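You operate a simulated robot arm through the tools that you are given. There is no shell and no other tool.

You run a simulated robot arm. Do the job below in one go: nothing can be reset, and whatever is moved stays where it is left.

Task
Try the grey latch in the holder, then give it a green dot.
Fine: push the red clamp on, turn the latch to CLOSED and back to OPEN: the holder lamp turns green; draw the clamp back and put the pen in its well. Where these are worked on the way, their far stop is far enough and under half their travel is too little: red clamp.

The check looks at the end state, three seconds after you hand in, the way a careful person would. Anything else that was tipped, shoved, dropped, spilled or broken makes it a failure.

Robot
A 7-joint arm with a two-finger parallel gripper, fixed in place. Base frame: the origin is on the floor under the middle of its stand, x ahead of it, y to its left, z up; the work surface is at about z = 800. Units: mm, degrees, N and s.
It reaches about 1524 mm from its shoulder. Its first joint turns from -149.0 to 149.0 degrees. Payload 3.5 kg.
Tool frame: the origin (TCP) lies between the finger pads and is the grasp point; the fingertips stand 23 mm ahead of it; z points along the fingers, y is the line along which they close. The gripper opens to 94 mm. The fingers are 38 mm wide and 10 mm thick; the gripper's body (54 by 96 mm) begins 39 mm behind the TCP.
Orientation is that of the tool frame in the base frame, as a unit quaternion [w, x, y, z]. With the fingers straight down and closing along the base's y, the tool's x points along the base's -x, its y along +y and its z along -z.

Tools
- The arm moves only by the tool drive_tool. Its argument "targets" is a list that holds one entry, the list of rows, each a list of 7 numbers: the opening in per cent of the stroke, from 0 (shut) to 100 (fully open), then the shift along the base's x, y, z in mm, then the turn, a rotation vector about the base's x, y, z in degrees. In form: [[[claw, tx, ty, tz, ax, ay, az], ...]]. A call has 1 to 20 rows; each row is the pose to reach, as a shift and turn from the pose commanded when the call began. Each row takes 0.2 s and may step no farther than 50 mm and 8.6 degrees from the row before; otherwise, or with a gripper value out of range, the whole call is refused. Where a pose cannot be reached the arm comes as near as it can. A force on the tool above 60 N (or 10 N above the force at the start of the call, whichever is more), or a blocked arm, ends the call early, and 0.2 s more pass. The fingers move at their own pace (about 153 mm/s each) and stop on an object; they squeeze with about 42 N. The grip force told is the motor's: it shows also when the fingers shut on nothing. Time passes only in rows, and 0.2 s behind the last, so rows that repeat a pose let the fingers close. The reply holds the time, the measured pose of the TCP, the force on the tool along the base axes, the opening and the grip force, in the units named above and with some noise, with the torque about the TCP (base axes, N m) and any sound that the robot's microphone picked up.
- Cameras (640 x 400 px; columns grow to the right, rows downward): "scene" is fixed at [47.7, 500.3, 1372.8]; the picture's right is [0.85, -0.52, 0.00], its down [-0.31, -0.51, -0.81] and it looks along [0.42, 0.69, -0.59] (base axes); focal length 275 px, centre (320, 200). "wrist" rides on the gripper at [86, 16, -74] in the tool frame; the picture's right is [-0.18, 0.98, 0.00], its down [-0.58, -0.11, -0.81] and it looks along [-0.79, -0.15, 0.59] (tool axes); focal length 243 px, centre (320, 200). There is no depth. A picture from a camera that has moved, and an enlarged one, comes with that camera's place and axes in the base frame and with its lens.
- camera(camera): a new picture of that camera. It takes no simulated time.
- inspect(camera, box): a new picture of the part [left, top, right, bottom] of that camera's present view, enlarged. It takes no simulated time.
- hand_in(): hands the job in; it is judged then, once.

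Nothing tells you positions but the pictures and the camera data. Unless the task says otherwise, let go and move clear before handing in.

The tools are called after "Request:" as name(argument=value, ...) on one line, values as JSON. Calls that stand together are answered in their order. drive_tool: Moves the arm, as the interface text tells. Its arguments: {"type":"object","properties":{"targets":{"type":"array","items":{"type":"array","items":{"type":"array","items":{"type":"number"}}}}},"required":["targets"]} The other tools are called the same way: camera (camera) takes a picture; inspect (camera, box) takes an enlarged picture of a part of a camera's view; hand_in () hands the job in.

At the start:

```text
clock: 0.0
eef_pos: [572.3, 937.6, 1188.9]
ee_rot: [0.0, 0.0, 1.0, -0.001]
ft_force: [0.5, -0.1, 0.5]
ft_torque: [0.02, 0.01, -0.01]
grip_width: 94.1
grasp_force: 0.0
```

scene: 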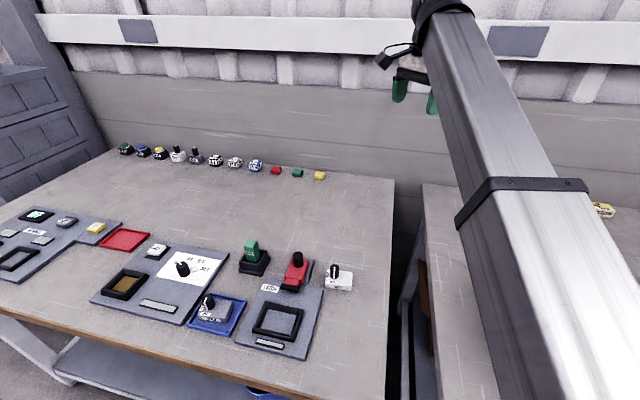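
wrist: 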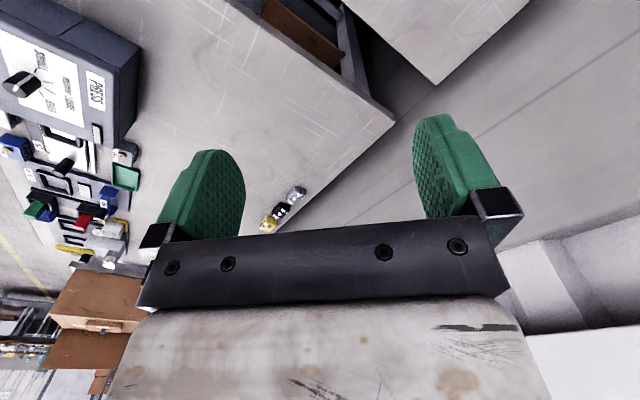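

I see a bench with several fixtures: a holder with a red clamp, a grey latch in a blue tray, and a green pen in a well. I'll zoom in before moving anything.

Request:
inspect(camera="scene", box=[180, 220, 380, 370])

Request:
inspect(camera="scene", box=[0, 190, 240, 340])

Request:
inspect(camera="scene", box=[100, 130, 340, 280])

Request:
inspect(camera="wrist", box=[0, 0, 200, 300])

```text
2.67 times, centred on (280, 295) of scene
camera zoom: at [47.7, 500.3, 1372.8], right [0.85, -0.52, 0.0], down [-0.31, -0.51, -0.81], along [0.42, 0.69, -0.59], focal length 734 px, centre (427, -53)
```

zoom: 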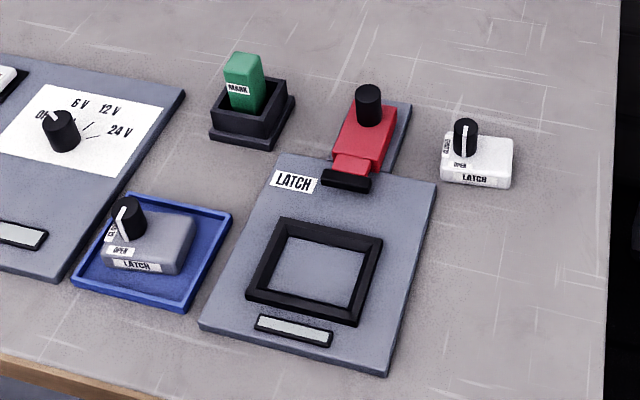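

```text
2.67 times, centred on (120, 265) of scene
camera zoom: at [47.7, 500.3, 1372.8], right [0.85, -0.52, 0.0], down [-0.31, -0.51, -0.81], along [0.42, 0.69, -0.59], focal length 734 px, centre (853, 27)
```

zoom: 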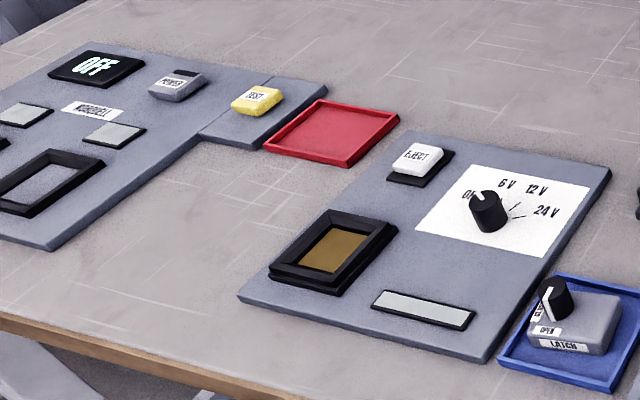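

```text
2.67 times, centred on (220, 205) of scene
camera zoom: at [47.7, 500.3, 1372.8], right [0.85, -0.52, 0.0], down [-0.31, -0.51, -0.81], along [0.42, 0.69, -0.59], focal length 734 px, centre (587, 187)
```

zoom: 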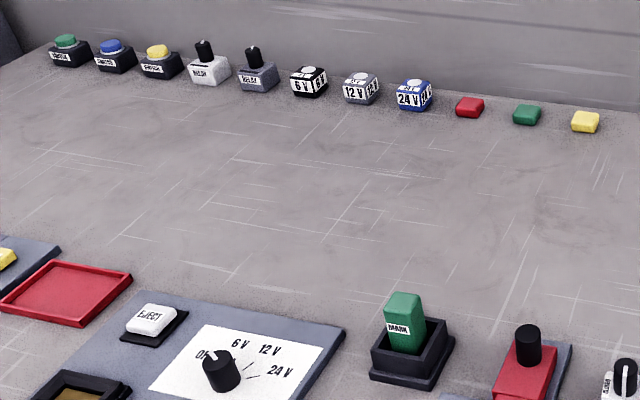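

```text
1.33 times, centred on (100, 150) of wrist
camera zoom: at [486.5, 951.6, 1261.7], right [0.18, 0.98, 0.0], down [0.58, -0.11, 0.81], along [0.79, -0.15, -0.59], focal length 324 px, centre (613, 267)
```

zoom: 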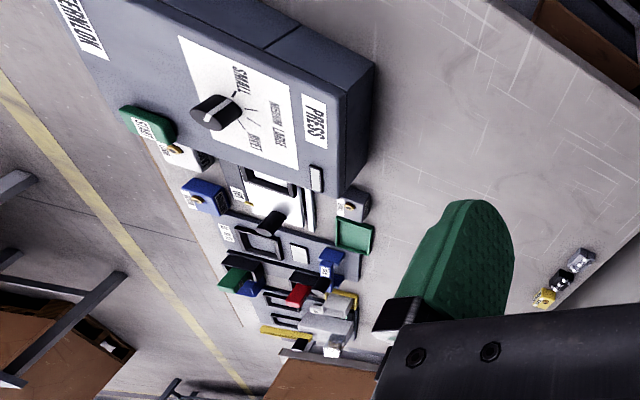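

The holder with the red clamp sits near (143, 825), turned about −44° in yaw. The grey latch is in the blue tray near (33, 906) and the pen well is near (148, 985). I'll bring the wrist camera over the area at a safe height.

Request:
drive_tool(targets=[[[100, -42.7, -11.5, -11.6, 0, 0, 3.83], [100, -85.3, -23, -23.2, 0, 0, 7.67], [100, -128, -34.5, -34.8, 0, 0, 11.5], [100, -170.7, -46, -46.3, 0, 0, 15.33], [100, -213.3, -57.5, -57.9, 0, 0, 19.17], [100, -256, -69, -69.5, 0, 0, 23], [100, -298.7, -80.5, -81.1, 0, 0, 26.83], [100, -341.3, -92, -92.7, 0, 0, 30.67], [100, -384, -103.5, -104.3, 0, 0, 34.5], [100, -426.7, -115, -115.8, 0, 0, 38.33], [100, -469.3, -126.5, -127.4, 0, 0, 42.17], [100, -512, -138, -139, 0, 0, 46], [100, -512, -138, -139, 0, 0, 46]]])

Request:
camera(camera="wrist")

Request:
camera(camera="scene")

```text
clock: 2.8
eef_pos: [60.5, 800.4, 1050.1]
ee_rot: [0.0, -0.392, 0.92, 0.0]
ft_force: [1.4, -0.1, 0.6]
ft_torque: [-0.02, -0.01, -0.01]
grip_width: 93.8
grasp_force: 0.0
```

```text
taken
camera wrist: at [-10.5, 748.0, 1124.6], right [-0.58, 0.81, 0.0], down [0.48, 0.34, 0.81], along [0.66, 0.47, -0.59], focal length 243 px, centre (320, 200)
```

wrist: 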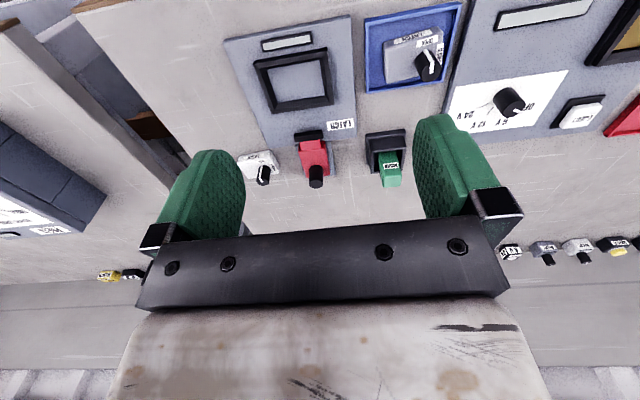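

```text
taken
```

scene: 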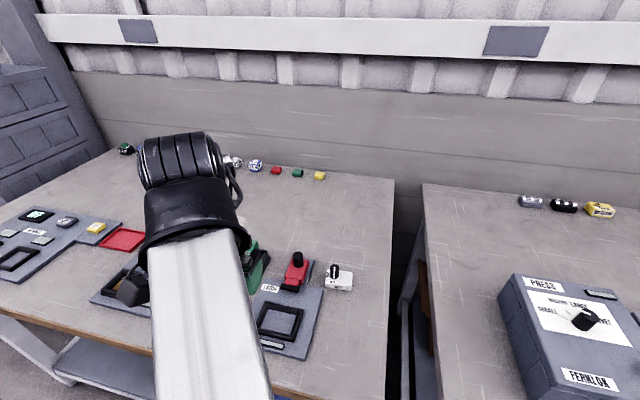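

The wrist camera now shows the holder, tray, clamp and pen from above, although the picture is upside down. I'll zoom in to take measurements.

Request:
inspect(camera="wrist", box=[210, 0, 370, 100])

Request:
inspect(camera="wrist", box=[350, 0, 480, 100])

Request:
inspect(camera="wrist", box=[230, 100, 420, 220])

```text
4.00 times, centred on (290, 50) of wrist
camera zoom: at [-10.5, 748.0, 1124.6], right [-0.58, 0.81, 0.0], down [0.48, 0.34, 0.81], along [0.66, 0.47, -0.59], focal length 970 px, centre (440, 800)
```

zoom: 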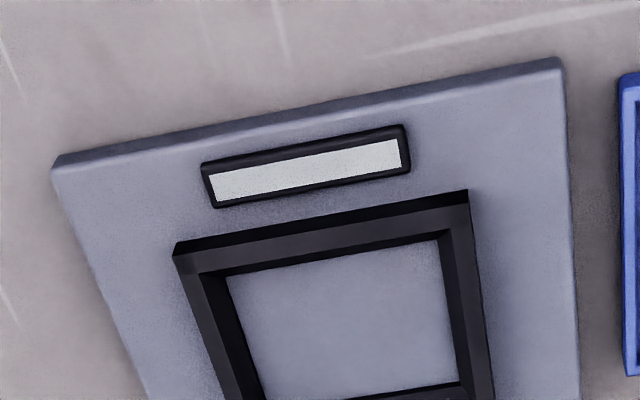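

```text
4.00 times, centred on (415, 50) of wrist
camera zoom: at [-10.5, 748.0, 1124.6], right [-0.58, 0.81, 0.0], down [0.48, 0.34, 0.81], along [0.66, 0.47, -0.59], focal length 970 px, centre (-60, 800)
```

zoom: 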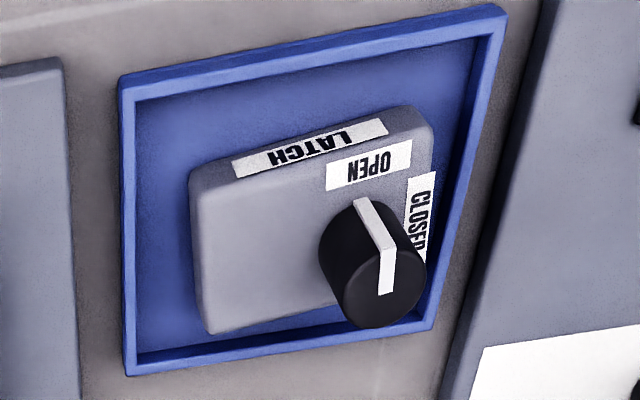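

```text
3.33 times, centred on (325, 160) of wrist
camera zoom: at [-10.5, 748.0, 1124.6], right [-0.58, 0.81, 0.0], down [0.48, 0.34, 0.81], along [0.66, 0.47, -0.59], focal length 809 px, centre (303, 333)
```

zoom: 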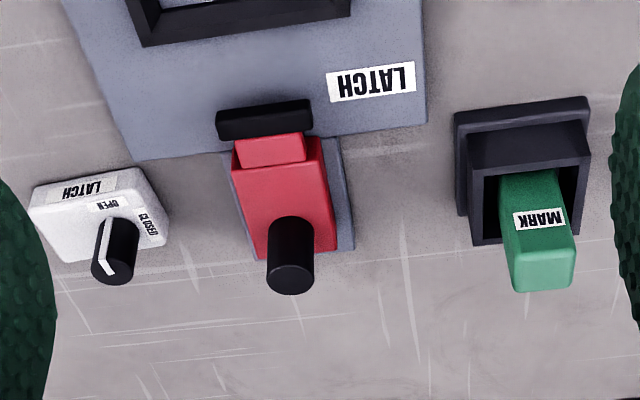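

The latch is roughly 60 × 45 mm, with its knob at OPEN and the CLOSED mark a quarter turn clockwise. I'll move closer above the tray for accurate measurements.

Request:
drive_tool(targets=[[[100, -10, 30, -23, 0, 0, 0], [100, -20, 60, -46, 0, 0, 0], [100, -32, 80, -70, 0, 0, 0], [100, -32, 80, -70, 0, 0, 0]]])

Request:
camera(camera="wrist")

Request:
inspect(camera="wrist", box=[230, 0, 430, 125])

```text
clock: 3.8
eef_pos: [30.0, 877.1, 979.5]
ee_rot: [-0.001, -0.391, 0.921, 0.0]
ft_force: [0.3, -0.4, -0.2]
ft_torque: [-0.01, 0.02, -0.03]
grip_width: 94.1
grasp_force: 0.0
```

```text
taken
camera wrist: at [-42.2, 825.8, 1053.3], right [-0.58, 0.82, 0.0], down [0.48, 0.34, 0.81], along [0.66, 0.47, -0.59], focal length 243 px, centre (320, 200)
```

wrist: 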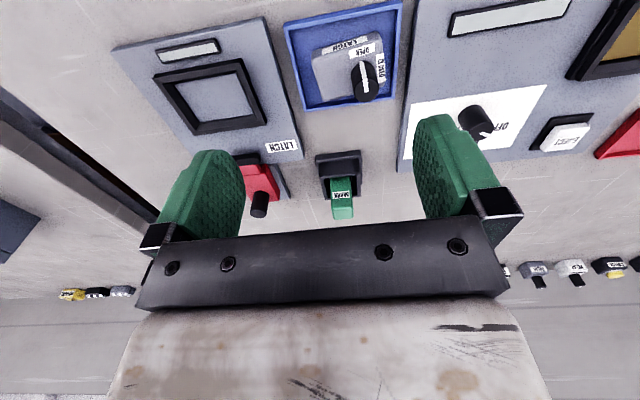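

```text
3.20 times, centred on (330, 62) of wrist
camera zoom: at [-42.2, 825.8, 1053.3], right [-0.58, 0.82, 0.0], down [0.48, 0.34, 0.81], along [0.66, 0.47, -0.59], focal length 776 px, centre (288, 640)
```

zoom: 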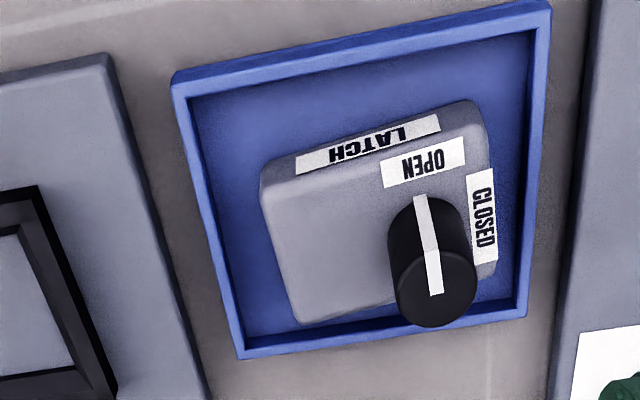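

The latch body is about 60 × 40 mm and its top is near z≈828. The knob top is near z≈858 at about (25, 920). Next I'll measure the socket, the clamp and the pen from here.

Request:
inspect(camera="wrist", box=[110, 10, 310, 165])

Request:
inspect(camera="wrist", box=[230, 110, 390, 230])

```text
2.58 times, centred on (210, 88) of wrist
camera zoom: at [-42.2, 825.8, 1053.3], right [-0.58, 0.82, 0.0], down [0.48, 0.34, 0.81], along [0.66, 0.47, -0.59], focal length 626 px, centre (604, 490)
```

zoom: 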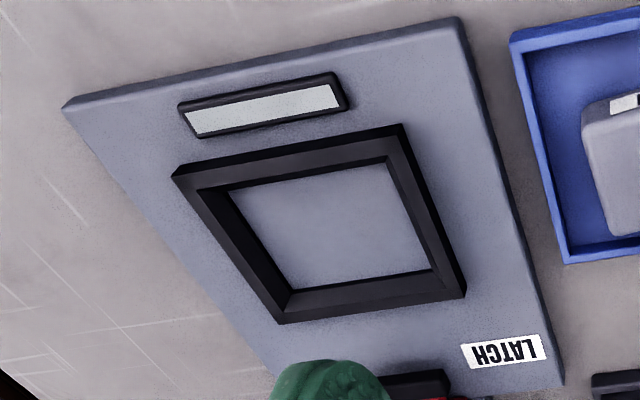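

```text
3.33 times, centred on (310, 170) of wrist
camera zoom: at [-42.2, 825.8, 1053.3], right [-0.58, 0.82, 0.0], down [0.48, 0.34, 0.81], along [0.66, 0.47, -0.59], focal length 809 px, centre (353, 300)
```

zoom: 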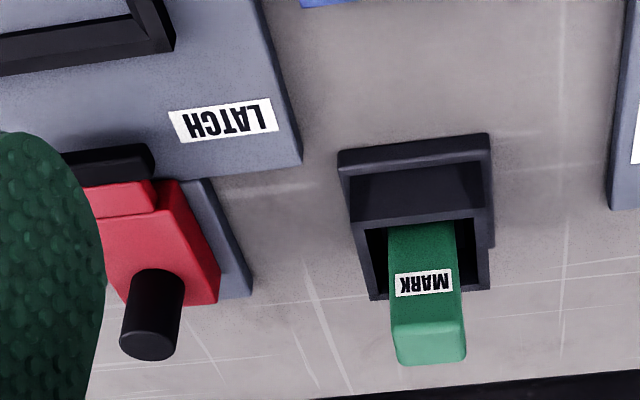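

The socket opening measures about 65 × 46 mm and is centred near (142, 820), with the panel turned −45°. The latch sits about 5° off that. I'll line up above the latch and check before descending.

Request:
drive_tool(targets=[[[100, 1, 16, -20, 0, 0, 2], [100, 2.3, 32, -40, 0, 0, 4.5], [100, 2.3, 32, -60, 0, 0, 4.5], [100, 2.3, 32, -60, 0, 0, 4.5], [100, 2.3, 32, -60, 0, 0, 4.5]]])

Request:
camera(camera="wrist")

Request:
inspect(camera="wrist", box=[220, 0, 440, 140])

Request:
inspect(camera="scene", box=[160, 220, 320, 350])

```text
clock: 5.0
eef_pos: [32.2, 909.2, 919.9]
ee_rot: [-0.001, -0.426, 0.905, 0.0]
ft_force: [-0.7, 0.1, 0.7]
ft_torque: [-0.01, -0.01, 0.01]
grip_width: 93.9
grasp_force: 0.0
```

```text
taken
camera wrist: at [-35.3, 851.8, 994.0], right [-0.64, 0.77, 0.0], down [0.45, 0.38, 0.81], along [0.62, 0.52, -0.59], focal length 243 px, centre (320, 200)
```

wrist: 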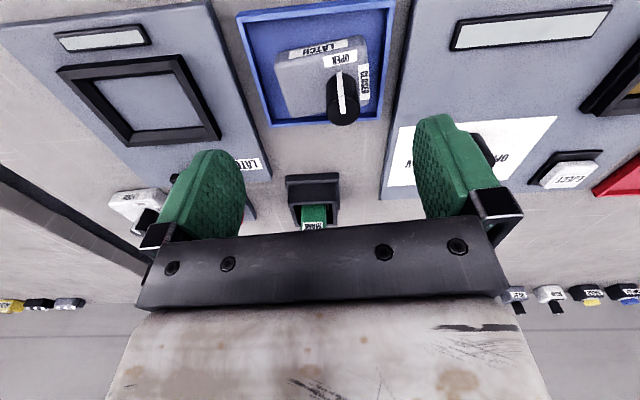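

```text
2.86 times, centred on (330, 70) of wrist
camera zoom: at [-35.3, 851.8, 994.0], right [-0.64, 0.77, 0.0], down [0.45, 0.38, 0.81], along [0.62, 0.52, -0.59], focal length 693 px, centre (291, 571)
```

zoom: 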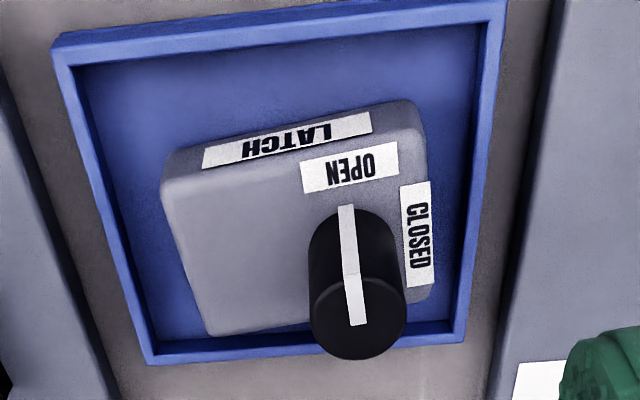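

```text
3.08 times, centred on (240, 285) of scene
camera zoom: at [47.7, 500.3, 1372.8], right [0.85, -0.52, 0.0], down [-0.31, -0.51, -0.81], along [0.42, 0.69, -0.59], focal length 847 px, centre (566, -62)
```

zoom: 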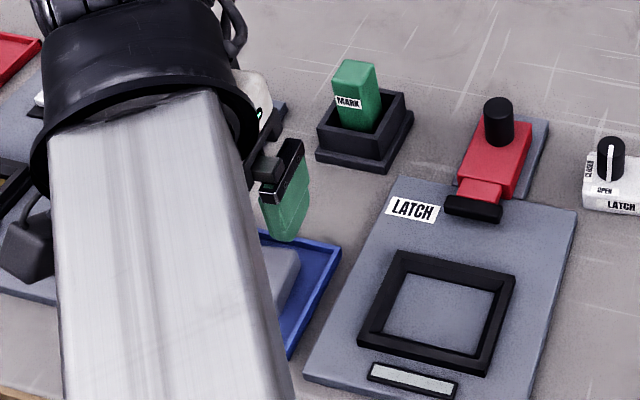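

The latch is centred between the fingers, with its middle at about (31, 911.7) and its long axis at 140.5°, which matches the tool yaw. I'll descend so the fingertips stop near z≈815, above the tray rim.

Request:
drive_tool(targets=[[[85, -0.5, 1.5, -20, 0, 0, 0], [85, -1, 3, -40, 0, 0, 0], [85, -1, 3, -56, 0, 0, 0], [85, -1, 3, -66, 0, 0, 0], [85, -1, 3, -75, 0, 0, 0], [85, -1, 3, -75, 0, 0, 0], [85, -1, 3, -75, 0, 0, 0]]])

Request:
camera(camera="wrist")

Request:
inspect(camera="scene", box=[160, 220, 320, 350])

```text
clock: 6.6
eef_pos: [29.3, 912.5, 843.6]
ee_rot: [0.0, -0.426, 0.905, 0.0]
ft_force: [0.9, 0.8, 0.4]
ft_torque: [0.01, 0.04, -0.03]
grip_width: 79.7
grasp_force: 0.1
```

```text
taken
camera wrist: at [-37.3, 855.5, 917.6], right [-0.64, 0.77, 0.0], down [0.45, 0.38, 0.81], along [0.62, 0.52, -0.59], focal length 243 px, centre (320, 200)
```

wrist: 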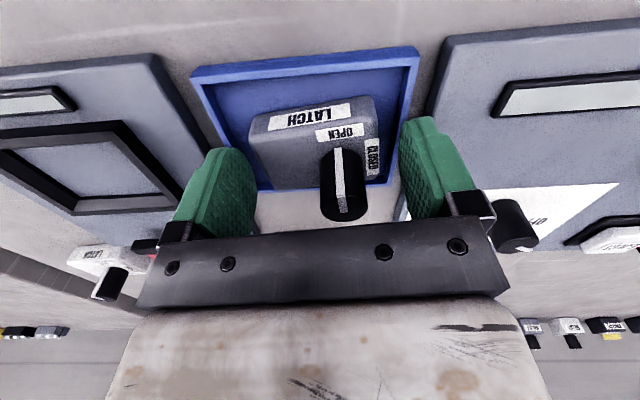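

```text
3.08 times, centred on (240, 285) of scene
camera zoom: at [47.7, 500.3, 1372.8], right [0.85, -0.52, 0.0], down [-0.31, -0.51, -0.81], along [0.42, 0.69, -0.59], focal length 847 px, centre (566, -62)
```

zoom: 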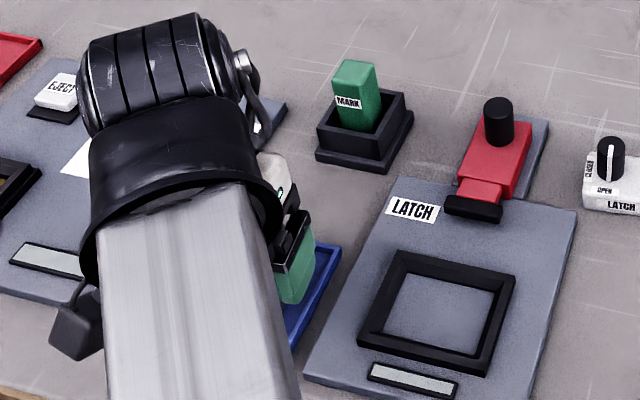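

The fingers straddle the latch body with the knob between them, and the tray rim is at about z≈808. I'll go down 7 mm more and close on the body.

Request:
drive_tool(targets=[[[85, 0.5, 0, -4, 0, 0, 0], [85, 0.5, 0, -7, 0, 0, 0], [85, 0.5, 0, -7, 0, 0, 0], [60, 0.5, 0, -7, 0, 0, 0], [40, 0.5, 0, -7, 0, 0, 0], [40, 0.5, 0, -7, 0, 0, 0], [40, 0.5, 0, -7, 0, 0, 0]]])

Request:
camera(camera="wrist")

```text
clock: 8.2
eef_pos: [30.0, 912.5, 837.4]
ee_rot: [0.0, -0.427, 0.904, 0.0]
ft_force: [0.4, 0.5, 2.8]
ft_torque: [0.04, 0.04, 0.02]
grip_width: 63.3
grasp_force: 42.2
```

```text
taken
camera wrist: at [-36.2, 855.7, 910.8], right [-0.64, 0.77, 0.0], down [0.45, 0.38, 0.81], along [0.62, 0.52, -0.59], focal length 243 px, centre (320, 200)
```

wrist: 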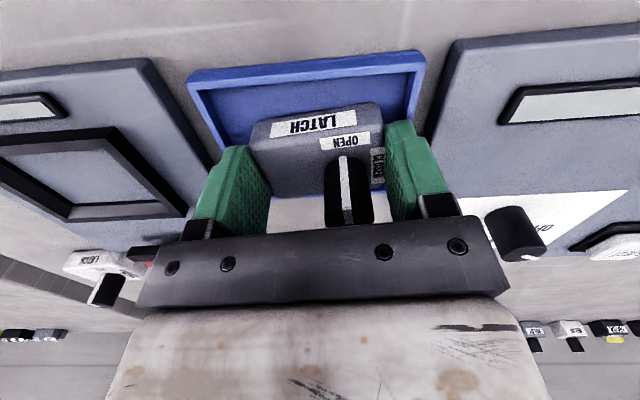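

The latch is gripped at 63 mm width. I'll lift it straight up and look at it again.

Request:
drive_tool(targets=[[[40, 0, 0, 5, 0, 0, 0], [40, 0, 0, 15, 0, 0, 0], [40, 0, 0, 35, 0, 0, 0], [40, 0, 0, 60, 0, 0, 0], [40, 0, 0, 80, 0, 0, 0], [40, 0, 0, 80, 0, 0, 0]]])

Request:
camera(camera="wrist")

```text
clock: 9.6
eef_pos: [27.9, 911.3, 917.8]
ee_rot: [0.0, -0.427, 0.904, 0.0]
ft_force: [0.4, 0.1, -0.4]
ft_torque: [0.06, -0.02, -0.01]
grip_width: 37.6
grasp_force: 0.0
```

```text
taken
camera wrist: at [-38.6, 854.4, 991.4], right [-0.64, 0.77, 0.0], down [0.45, 0.38, 0.81], along [0.62, 0.52, -0.59], focal length 243 px, centre (320, 200)
```

wrist: 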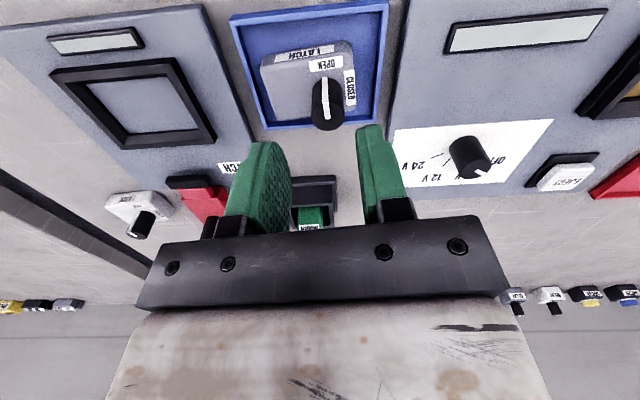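

The latch slipped out of the fingers and is still in the tray. I'll check its pose and heights more carefully before trying again.

Request:
inspect(camera="wrist", box=[220, 0, 420, 140])

Request:
inspect(camera="scene", box=[180, 250, 300, 350])

```text
2.86 times, centred on (320, 70) of wrist
camera zoom: at [-38.6, 854.4, 991.4], right [-0.64, 0.77, 0.0], down [0.45, 0.38, 0.81], along [0.62, 0.52, -0.59], focal length 693 px, centre (320, 571)
```

zoom: 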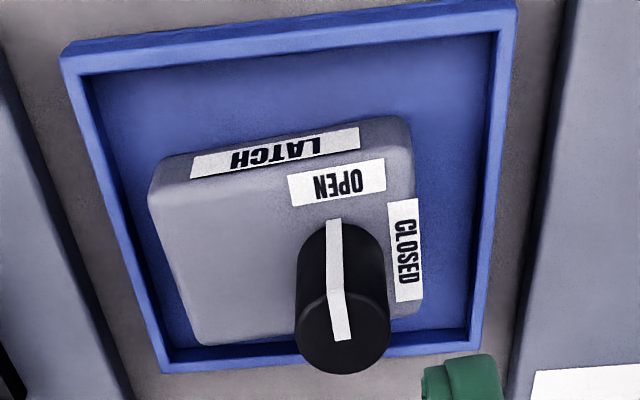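

```text
4.00 times, centred on (240, 300) of scene
camera zoom: at [47.7, 500.3, 1372.8], right [0.85, -0.52, 0.0], down [-0.31, -0.51, -0.81], along [0.42, 0.69, -0.59], focal length 1101 px, centre (640, -200)
```

zoom: 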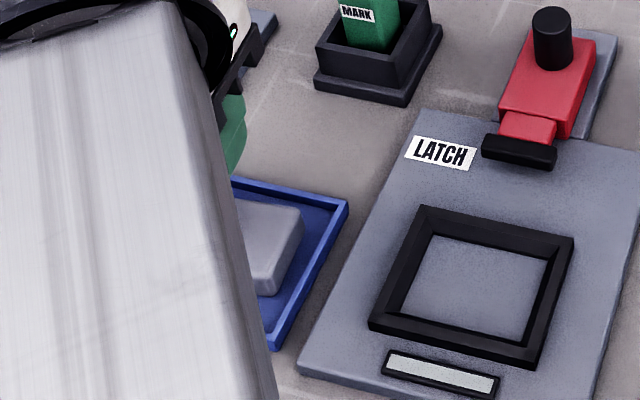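

The body top is nearer z≈825, so only the rounded top edge was gripped. The latch has also shifted to about (37, 909). I'll regrip deeper, with fingertips near z≈811 just above the tray rim, then do a tiny test lift.

Request:
drive_tool(targets=[[[85, 3.5, -1.5, 0, 0, 0, 0], [85, 6.9, -3.1, -20, 0, 0, 0], [85, 6.9, -3.1, -40, 0, 0, 0], [85, 6.9, -3.1, -60, 0, 0, 0], [85, 6.9, -3.1, -70, 0, 0, 0], [85, 6.9, -3.1, -76, 0, 0, 0], [85, 6.9, -3.1, -76, 0, 0, 0]]])

Request:
camera(camera="wrist")

```text
clock: 11.2
eef_pos: [35.8, 909.5, 841.2]
ee_rot: [0.001, -0.426, 0.904, 0.0]
ft_force: [0.0, 0.3, 0.3]
ft_torque: [0.0, -0.04, 0.0]
grip_width: 79.9
grasp_force: 0.1
```

```text
taken
camera wrist: at [-29.7, 852.8, 914.8], right [-0.64, 0.77, 0.0], down [0.45, 0.38, 0.81], along [0.62, 0.52, -0.59], focal length 243 px, centre (320, 200)
```

wrist: 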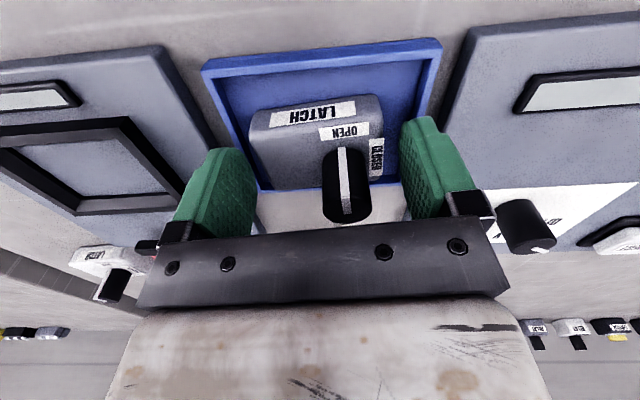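

The latch is centred between the fingers. I'll go down the last 7 mm and close fully.

Request:
drive_tool(targets=[[[85, 1, 1, -3, 0, 0, 0], [85, 1, 1, -6, 0, 0, 0], [85, 1, 1, -7.5, 0, 0, 0], [85, 1, 1, -7.5, 0, 0, 0], [70, 1, 1, -7.5, 0, 0, 0], [40, 1, 1, -7.5, 0, 0, 0], [0, 1, 1, -7.5, 0, 0, 0], [0, 1, 1, -7.5, 0, 0, 0], [0, 1, 1, -7.5, 0, 0, 0]]])

Request:
camera(camera="wrist")

```text
clock: 13.2
eef_pos: [39.8, 910.0, 833.8]
ee_rot: [0.001, -0.427, 0.904, 0.0]
ft_force: [19.3, -14.8, 29.5]
ft_torque: [-1.49, -1.17, 0.37]
grip_width: 63.6
grasp_force: 41.6
```

```text
taken
camera wrist: at [-27.6, 852.1, 908.3], right [-0.64, 0.77, 0.0], down [0.45, 0.38, 0.81], along [0.62, 0.52, -0.59], focal length 243 px, centre (320, 200)
```

wrist: 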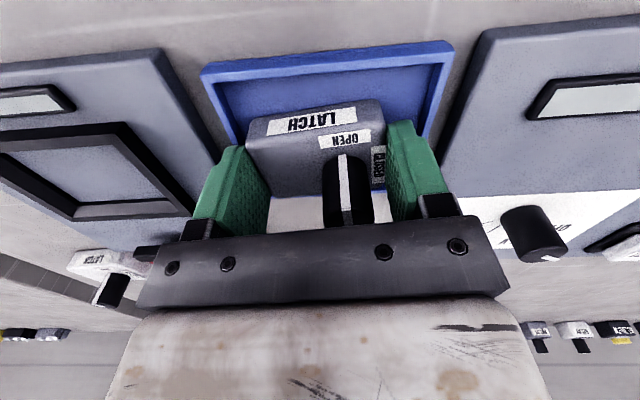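

The right fingertip is resting on the tray rim at about 29 N, while the grip on the latch is firm. I'll raise it slowly and check that the grip holds.

Request:
drive_tool(targets=[[[0, -1, 0, 1, 0, 0, 0], [0, -2, 0, 2, 0, 0, 0], [0, -2, 0, 4, 0, 0, 0], [0, -2, 0, 6, 0, 0, 0], [0, -2, 0, 6, 0, 0, 0]]])

Request:
camera(camera="wrist")

Request:
inspect(camera="scene", box=[160, 220, 320, 350])

```text
clock: 14.4
eef_pos: [35.3, 911.5, 839.0]
ee_rot: [0.0, -0.427, 0.904, 0.0]
ft_force: [1.0, 0.5, -1.7]
ft_torque: [0.01, -0.04, -0.02]
grip_width: 63.0
grasp_force: 42.0
```

```text
taken
camera wrist: at [-31.1, 854.1, 913.0], right [-0.64, 0.77, 0.0], down [0.45, 0.38, 0.81], along [0.62, 0.52, -0.59], focal length 243 px, centre (320, 200)
```

wrist: 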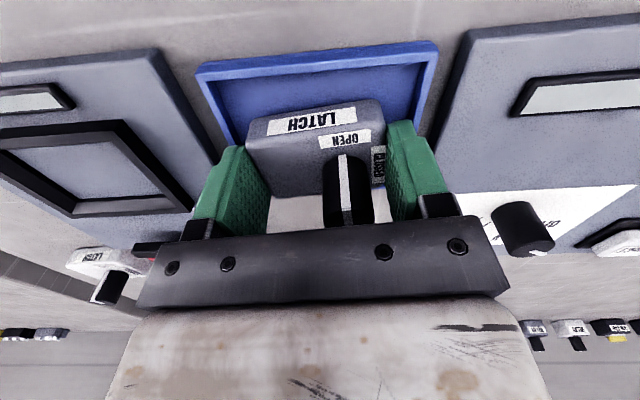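

```text
3.08 times, centred on (240, 285) of scene
camera zoom: at [47.7, 500.3, 1372.8], right [0.85, -0.52, 0.0], down [-0.31, -0.51, -0.81], along [0.42, 0.69, -0.59], focal length 847 px, centre (566, -62)
```

zoom: 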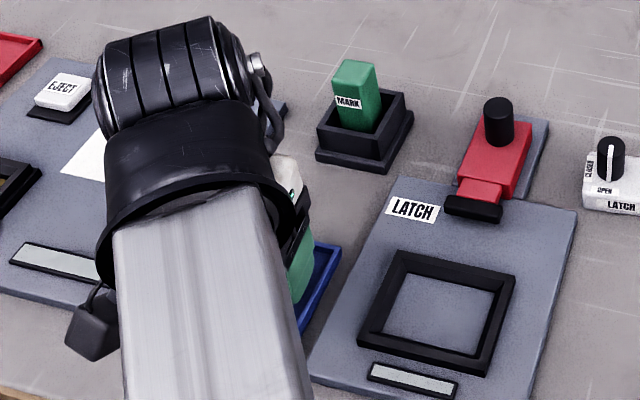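

The latch is now carried, with about 1.7 N of weight on the tool. I'll continue lifting gently.

Request:
drive_tool(targets=[[[0, 0, 0, 4, 0, 0, 0], [0, 0, 0, 10, 0, 0, 0], [0, 0, 0, 18, 0, 0, 0], [0, 0, 0, 26, 0, 0, 0], [0, 0, 0, 34, 0, 0, 0], [0, 0, 0, 42, 0, 0, 0], [0, 0, 0, 50, 0, 0, 0], [0, 0, 0, 56, 0, 0, 0], [0, 0, 0, 60, 0, 0, 0], [0, 0, 0, 60, 0, 0, 0]]])

Request:
camera(camera="wrist")

```text
clock: 16.6
eef_pos: [36.7, 910.8, 899.1]
ee_rot: [0.0, -0.427, 0.904, 0.0]
ft_force: [-0.4, 0.1, -0.3]
ft_torque: [0.02, -0.03, -0.01]
grip_width: 62.9
grasp_force: 41.8
```

```text
taken
camera wrist: at [-30.9, 853.1, 973.0], right [-0.64, 0.77, 0.0], down [0.45, 0.38, 0.81], along [0.62, 0.52, -0.59], focal length 243 px, centre (320, 200)
```

wrist: 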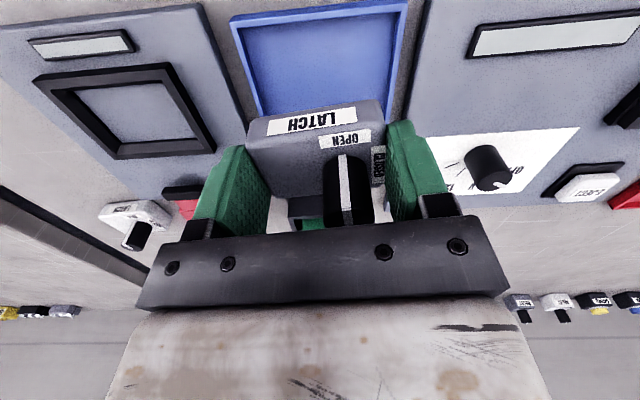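

The latch is lifted cleanly. I'll inspect how it sits in the grip before moving over the socket.

Request:
inspect(camera="wrist", box=[220, 80, 420, 230])

Request:
inspect(camera="wrist", box=[20, 0, 260, 170])

Request:
inspect(camera="scene", box=[160, 200, 320, 330])

```text
2.67 times, centred on (320, 155) of wrist
camera zoom: at [-30.9, 853.1, 973.0], right [-0.64, 0.77, 0.0], down [0.45, 0.38, 0.81], along [0.62, 0.52, -0.59], focal length 647 px, centre (320, 320)
```

zoom: 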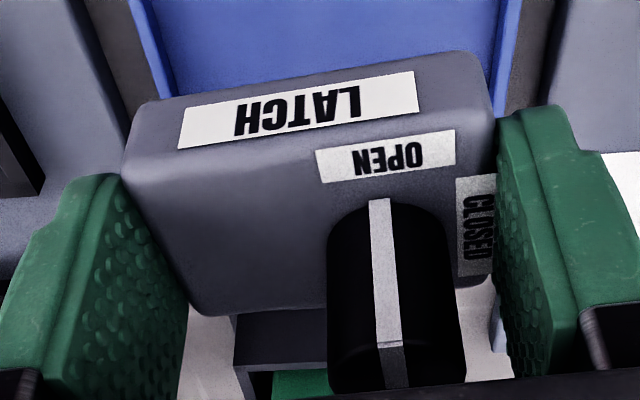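

```text
2.35 times, centred on (140, 85) of wrist
camera zoom: at [-30.9, 853.1, 973.0], right [-0.64, 0.77, 0.0], down [0.45, 0.38, 0.81], along [0.62, 0.52, -0.59], focal length 571 px, centre (744, 471)
```

zoom: 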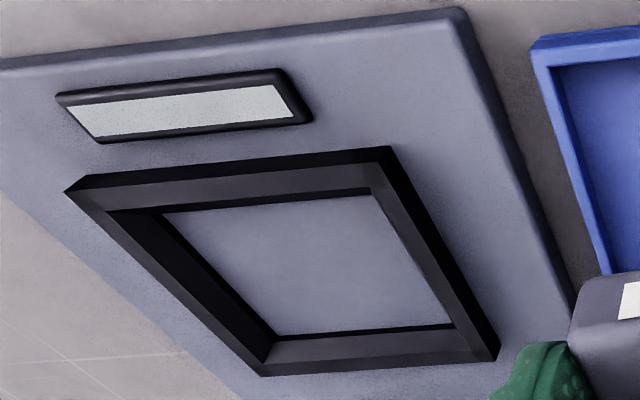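

```text
3.08 times, centred on (240, 265) of scene
camera zoom: at [47.7, 500.3, 1372.8], right [0.85, -0.52, 0.0], down [-0.31, -0.51, -0.81], along [0.42, 0.69, -0.59], focal length 847 px, centre (566, 0)
```

zoom: 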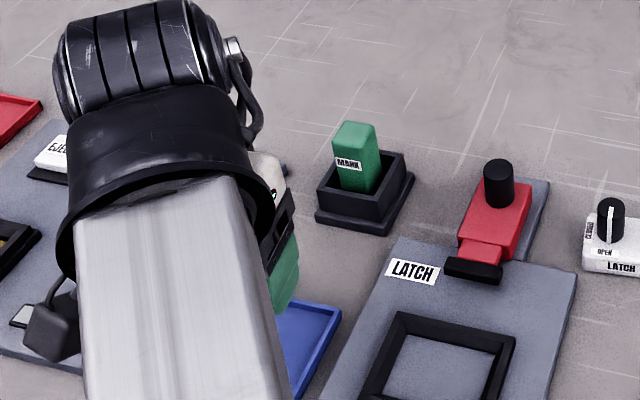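

Request:
inspect(camera="scene", box=[235, 285, 325, 355])

Request:
inspect(camera="wrist", box=[30, 50, 130, 165])

Request:
inspect(camera="wrist", box=[120, 50, 240, 165])

```text
5.71 times, centred on (280, 320) of scene
camera zoom: at [47.7, 500.3, 1372.8], right [0.85, -0.52, 0.0], down [-0.31, -0.51, -0.81], along [0.42, 0.69, -0.59], focal length 1572 px, centre (549, -486)
```

zoom: 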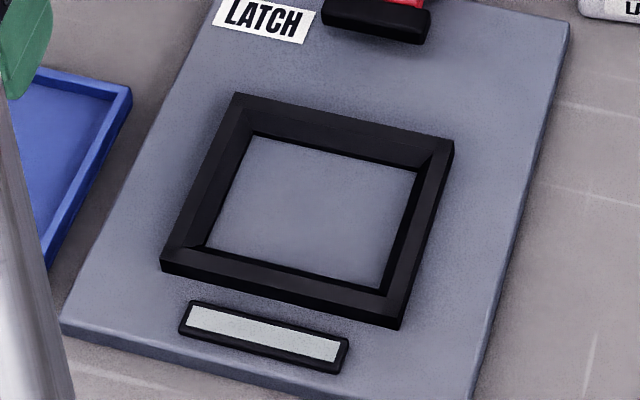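

```text
3.48 times, centred on (80, 108) of wrist
camera zoom: at [-30.9, 853.1, 973.0], right [-0.64, 0.77, 0.0], down [0.45, 0.38, 0.81], along [0.62, 0.52, -0.59], focal length 844 px, centre (1155, 522)
```

zoom: 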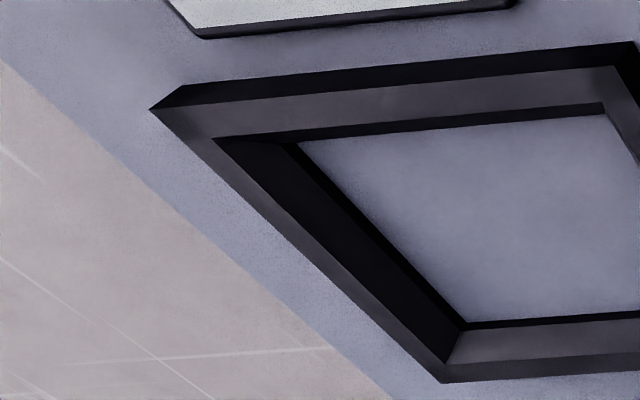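

```text
3.48 times, centred on (180, 108) of wrist
camera zoom: at [-30.9, 853.1, 973.0], right [-0.64, 0.77, 0.0], down [0.45, 0.38, 0.81], along [0.62, 0.52, -0.59], focal length 844 px, centre (807, 522)
```

zoom: 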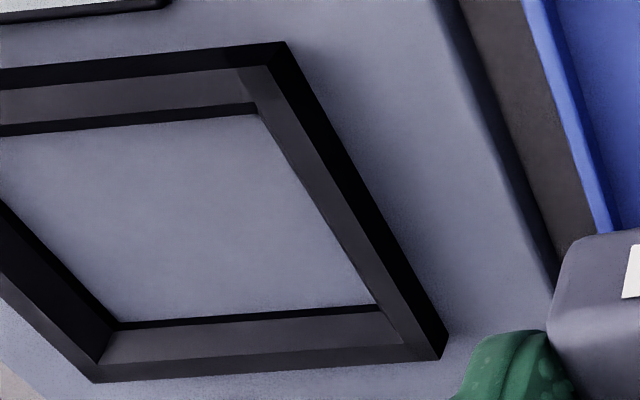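

The socket has a funnel-shaped rim and its centre is at about (142.7, 819), with the plate at z≈810 and the ridge at z≈819. I'll carry the latch over it, turning −5.4° to line up.

Request:
drive_tool(targets=[[[0, 10, -9, 0, 0, 0, -0.5], [0, 30, -27, 0, 0, 0, -1.5], [0, 55, -49, 0, 0, 0, -3], [0, 80, -71, 0, 0, 0, -4.2], [0, 98, -86, 0, 0, 0, -5], [0, 106.7, -93.6, 0, 0, 0, -5.4], [0, 106.7, -93.6, 0, 0, 0, -5.4], [0, 106.7, -93.6, 0, 0, 0, -5.4]]])

Request:
camera(camera="wrist")

Request:
camera(camera="scene")

```text
clock: 18.4
eef_pos: [142.5, 817.6, 897.8]
ee_rot: [0.0, -0.383, 0.924, 0.0]
ft_force: [-0.7, -1.0, -0.9]
ft_torque: [-0.02, 0.0, -0.02]
grip_width: 63.2
grasp_force: 42.4
```

```text
taken
camera wrist: at [70.6, 767.1, 972.1], right [-0.57, 0.82, 0.0], down [0.49, 0.34, 0.81], along [0.66, 0.46, -0.59], focal length 243 px, centre (320, 200)
```

wrist: 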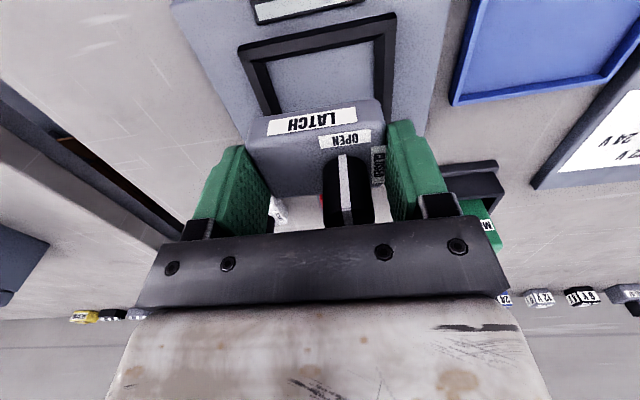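

```text
taken
```

scene: 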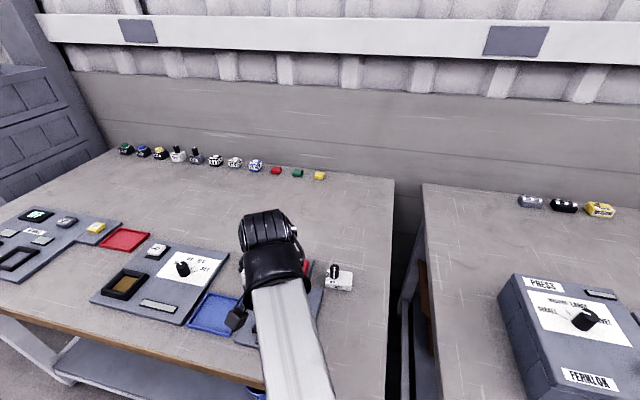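

Request:
inspect(camera="wrist", box=[220, 0, 420, 140])

```text
2.86 times, centred on (320, 70) of wrist
camera zoom: at [70.6, 767.1, 972.1], right [-0.57, 0.82, 0.0], down [0.49, 0.34, 0.81], along [0.66, 0.46, -0.59], focal length 693 px, centre (320, 571)
```

zoom: 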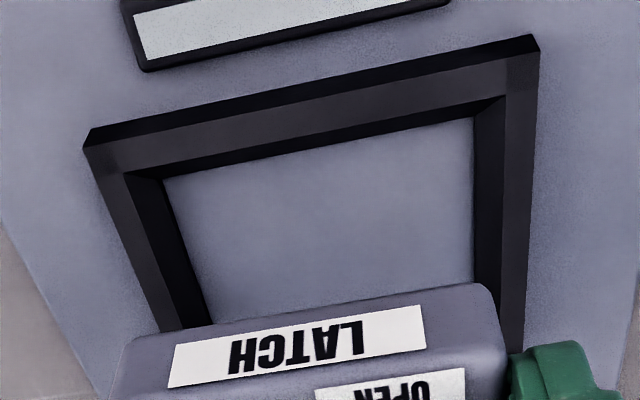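

The latch and socket line up to within about 2 mm. I'll lower it into the funnel.

Request:
drive_tool(targets=[[[0, 0, 1, -12, 0, 0, 0], [0, 0.2, 2.2, -24, 0, 0, 0], [0, 0.2, 2.2, -36, 0, 0, 0], [0, 0.2, 2.2, -44, 0, 0, 0], [0, 0.2, 2.2, -50, 0, 0, 0], [0, 0.2, 2.2, -53, 0, 0, 0], [0, 0.2, 2.2, -53, 0, 0, 0]]])

Request:
camera(camera="wrist")

Request:
inspect(camera="wrist", box=[200, 60, 440, 220])

Request:
inspect(camera="scene", box=[220, 240, 360, 360])

```text
clock: 20.0
eef_pos: [143.7, 819.4, 846.9]
ee_rot: [0.0, -0.384, 0.923, 0.001]
ft_force: [0.7, 0.0, -0.5]
ft_torque: [-0.01, 0.01, -0.02]
grip_width: 63.0
grasp_force: 42.1
```

```text
taken
camera wrist: at [71.5, 768.7, 920.5], right [-0.57, 0.82, 0.0], down [0.49, 0.33, 0.81], along [0.66, 0.46, -0.59], focal length 243 px, centre (320, 200)
```

wrist: 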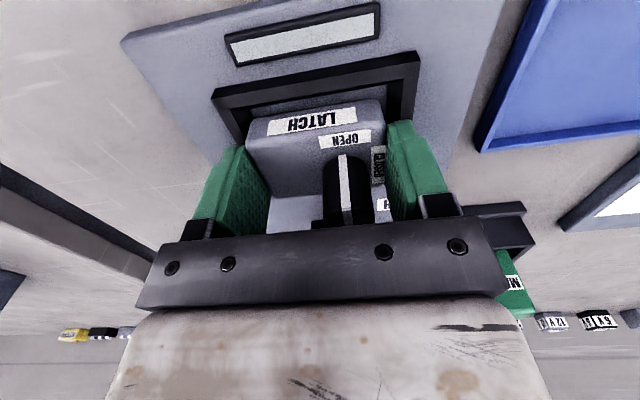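

```text
2.50 times, centred on (320, 140) of wrist
camera zoom: at [71.5, 768.7, 920.5], right [-0.57, 0.82, 0.0], down [0.49, 0.33, 0.81], along [0.66, 0.46, -0.59], focal length 606 px, centre (320, 350)
```

zoom: 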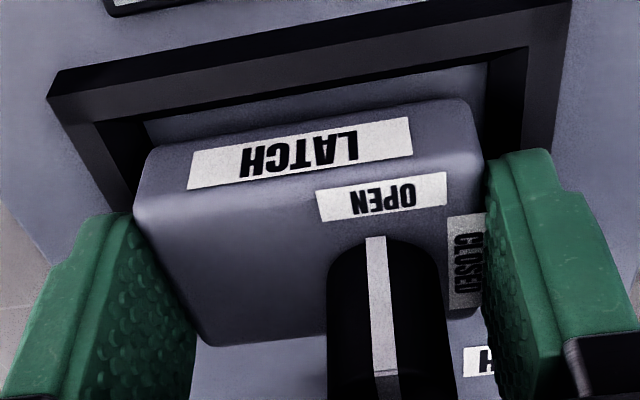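

```text
3.33 times, centred on (290, 300) of scene
camera zoom: at [47.7, 500.3, 1372.8], right [0.85, -0.52, 0.0], down [-0.31, -0.51, -0.81], along [0.42, 0.69, -0.59], focal length 917 px, centre (420, -133)
```

zoom: 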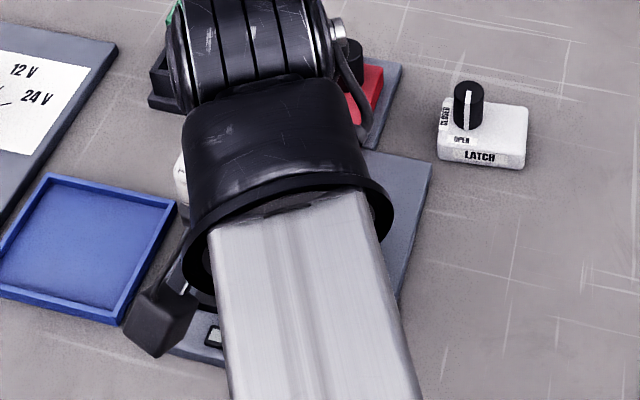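

The latch is at the mouth of the funnel and nearly centred. I'll lower the last few millimetres in small steps.

Request:
drive_tool(targets=[[[0, -0.8, 0.8, 0, 0, 0, 0], [0, -0.8, 0.8, -1.5, 0, 0, 0], [0, -0.8, 0.8, -3, 0, 0, 0], [0, -0.8, 0.8, -4.5, 0, 0, 0], [0, -0.8, 0.8, -6, 0, 0, 0], [0, -0.8, 0.8, -6, 0, 0, 0]]])

Request:
inspect(camera="wrist", box=[200, 60, 440, 220])

```text
clock: 21.3
eef_pos: [142.6, 819.7, 844.4]
ee_rot: [0.0, -0.383, 0.924, 0.001]
ft_force: [-1.9, -5.5, 20.9]
ft_torque: [-0.44, -0.03, 0.08]
grip_width: 63.1
grasp_force: 42.5
stopped in row 6: the force on the tool passed its limit at 63 N (the readings are from after the stop); the commanded pose is now the measured one
```

```text
2.50 times, centred on (320, 140) of wrist
camera zoom: at [69.9, 769.3, 917.7], right [-0.57, 0.82, 0.0], down [0.49, 0.33, 0.81], along [0.66, 0.46, -0.59], focal length 606 px, centre (320, 350)
```

zoom: 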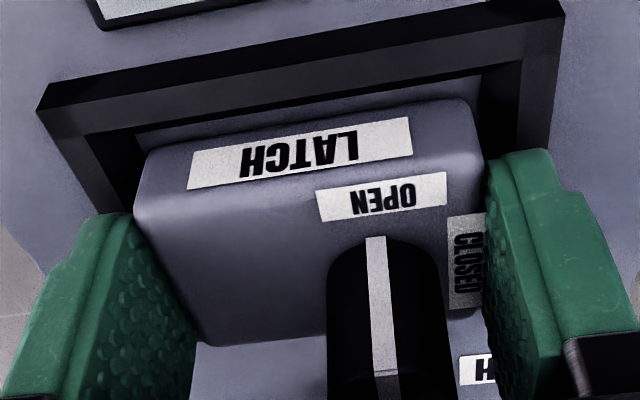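

Contact came at TCP z≈844, either the fingertips on the funnel ridge or the latch base on the floor. I'll raise slightly, open just enough to let the latch settle, then lift away.

Request:
drive_tool(targets=[[[0, 0, 0, 1, 0, 0, 0], [0, 0, 0, 1, 0, 0, 0], [69, 0, 0, 1, 0, 0, 0], [73, 0, 0, 1, 0, 0, 0], [74, 0, 0, 1, 0, 0, 0], [74, 0, 0, 1, 0, 0, 0]]])

Request:
inspect(camera="wrist", box=[200, 60, 440, 220])

```text
clock: 22.7
eef_pos: [141.5, 821.0, 844.1]
ee_rot: [0.001, -0.383, 0.924, 0.002]
ft_force: [-14.9, -2.0, 15.7]
ft_torque: [-0.62, 0.0, -0.59]
grip_width: 65.4
grasp_force: 0.1
```

```text
2.50 times, centred on (320, 140) of wrist
camera zoom: at [69.9, 770.1, 917.8], right [-0.57, 0.82, 0.0], down [0.49, 0.33, 0.81], along [0.66, 0.46, -0.59], focal length 606 px, centre (320, 350)
```

zoom: 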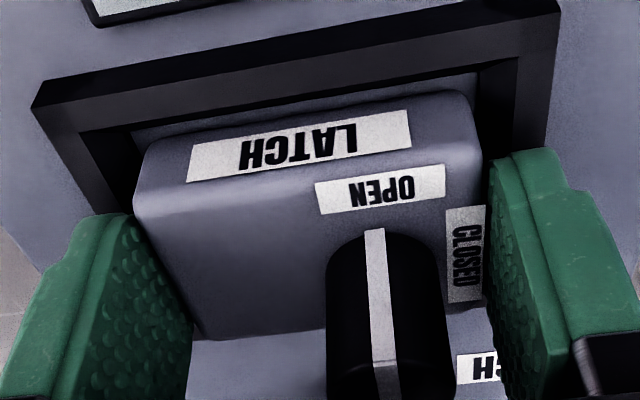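

The latch has dropped a little, but the opening fingers are pressing on the funnel slope. I'll lift straight up clear of it.

Request:
drive_tool(targets=[[[72, 0, 0, 3, 0, 0, 0], [74, 0, 0, 7, 0, 0, 0], [82, 0, 0, 12, 0, 0, 0], [90, 0, 0, 20, 0, 0, 0], [90, 0, 0, 35, 0, 0, 0], [90, 0, 0, 60, 0, 0, 0], [90, 0, 0, 85, 0, 0, 0], [90, 0, 0, 85, 0, 0, 0]]])

Request:
camera(camera="wrist")

Request:
inspect(camera="wrist", box=[220, 0, 420, 140])

```text
clock: 24.5
eef_pos: [143.6, 823.4, 930.0]
ee_rot: [0.0, -0.383, 0.924, 0.0]
ft_force: [0.1, 0.3, 0.5]
ft_torque: [0.03, -0.02, 0.01]
grip_width: 84.7
grasp_force: 0.1
```

```text
taken
camera wrist: at [71.2, 771.9, 1003.7], right [-0.57, 0.82, 0.0], down [0.49, 0.33, 0.81], along [0.66, 0.46, -0.59], focal length 243 px, centre (320, 200)
```

wrist: 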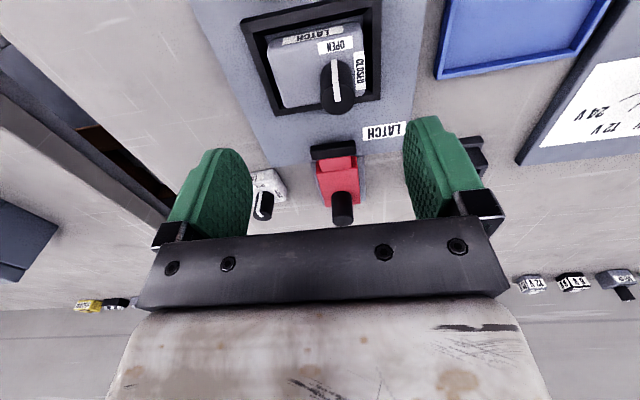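

```text
2.86 times, centred on (320, 70) of wrist
camera zoom: at [71.2, 771.9, 1003.7], right [-0.57, 0.82, 0.0], down [0.49, 0.33, 0.81], along [0.66, 0.46, -0.59], focal length 693 px, centre (320, 571)
```

zoom: 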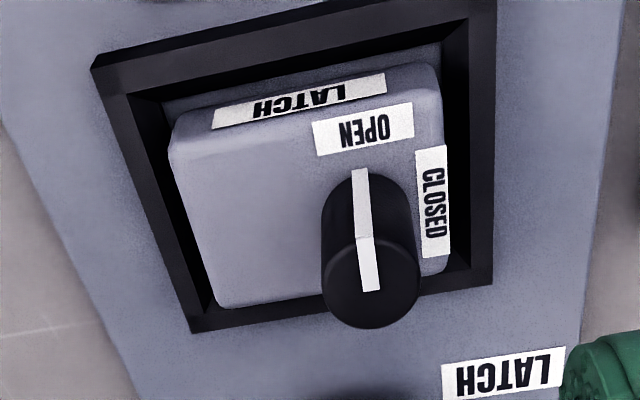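

The latch has settled into the socket with its pointer at OPEN. Now I'll look at the clamp from here.

Request:
inspect(camera="wrist", box=[280, 120, 400, 230])

Request:
inspect(camera="scene", box=[220, 220, 360, 340])

```text
3.64 times, centred on (340, 175) of wrist
camera zoom: at [71.2, 771.9, 1003.7], right [-0.57, 0.82, 0.0], down [0.49, 0.33, 0.81], along [0.66, 0.46, -0.59], focal length 882 px, centre (247, 291)
```

zoom: 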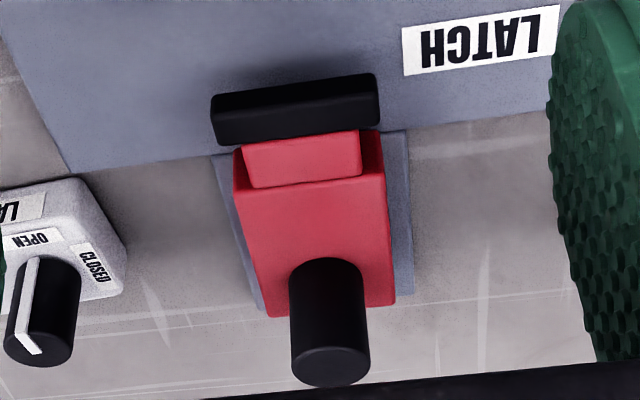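

```text
3.33 times, centred on (290, 280) of scene
camera zoom: at [47.7, 500.3, 1372.8], right [0.85, -0.52, 0.0], down [-0.31, -0.51, -0.81], along [0.42, 0.69, -0.59], focal length 917 px, centre (420, -67)
```

zoom: 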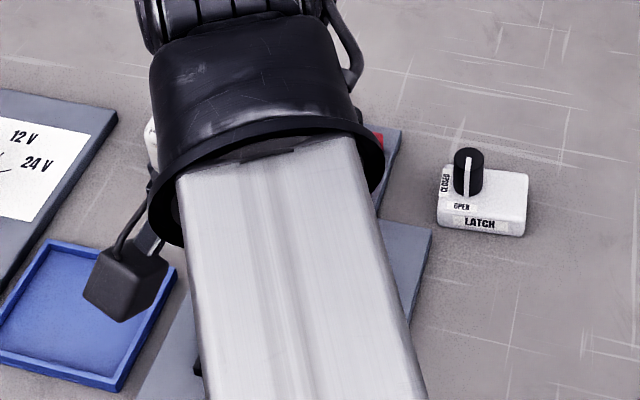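

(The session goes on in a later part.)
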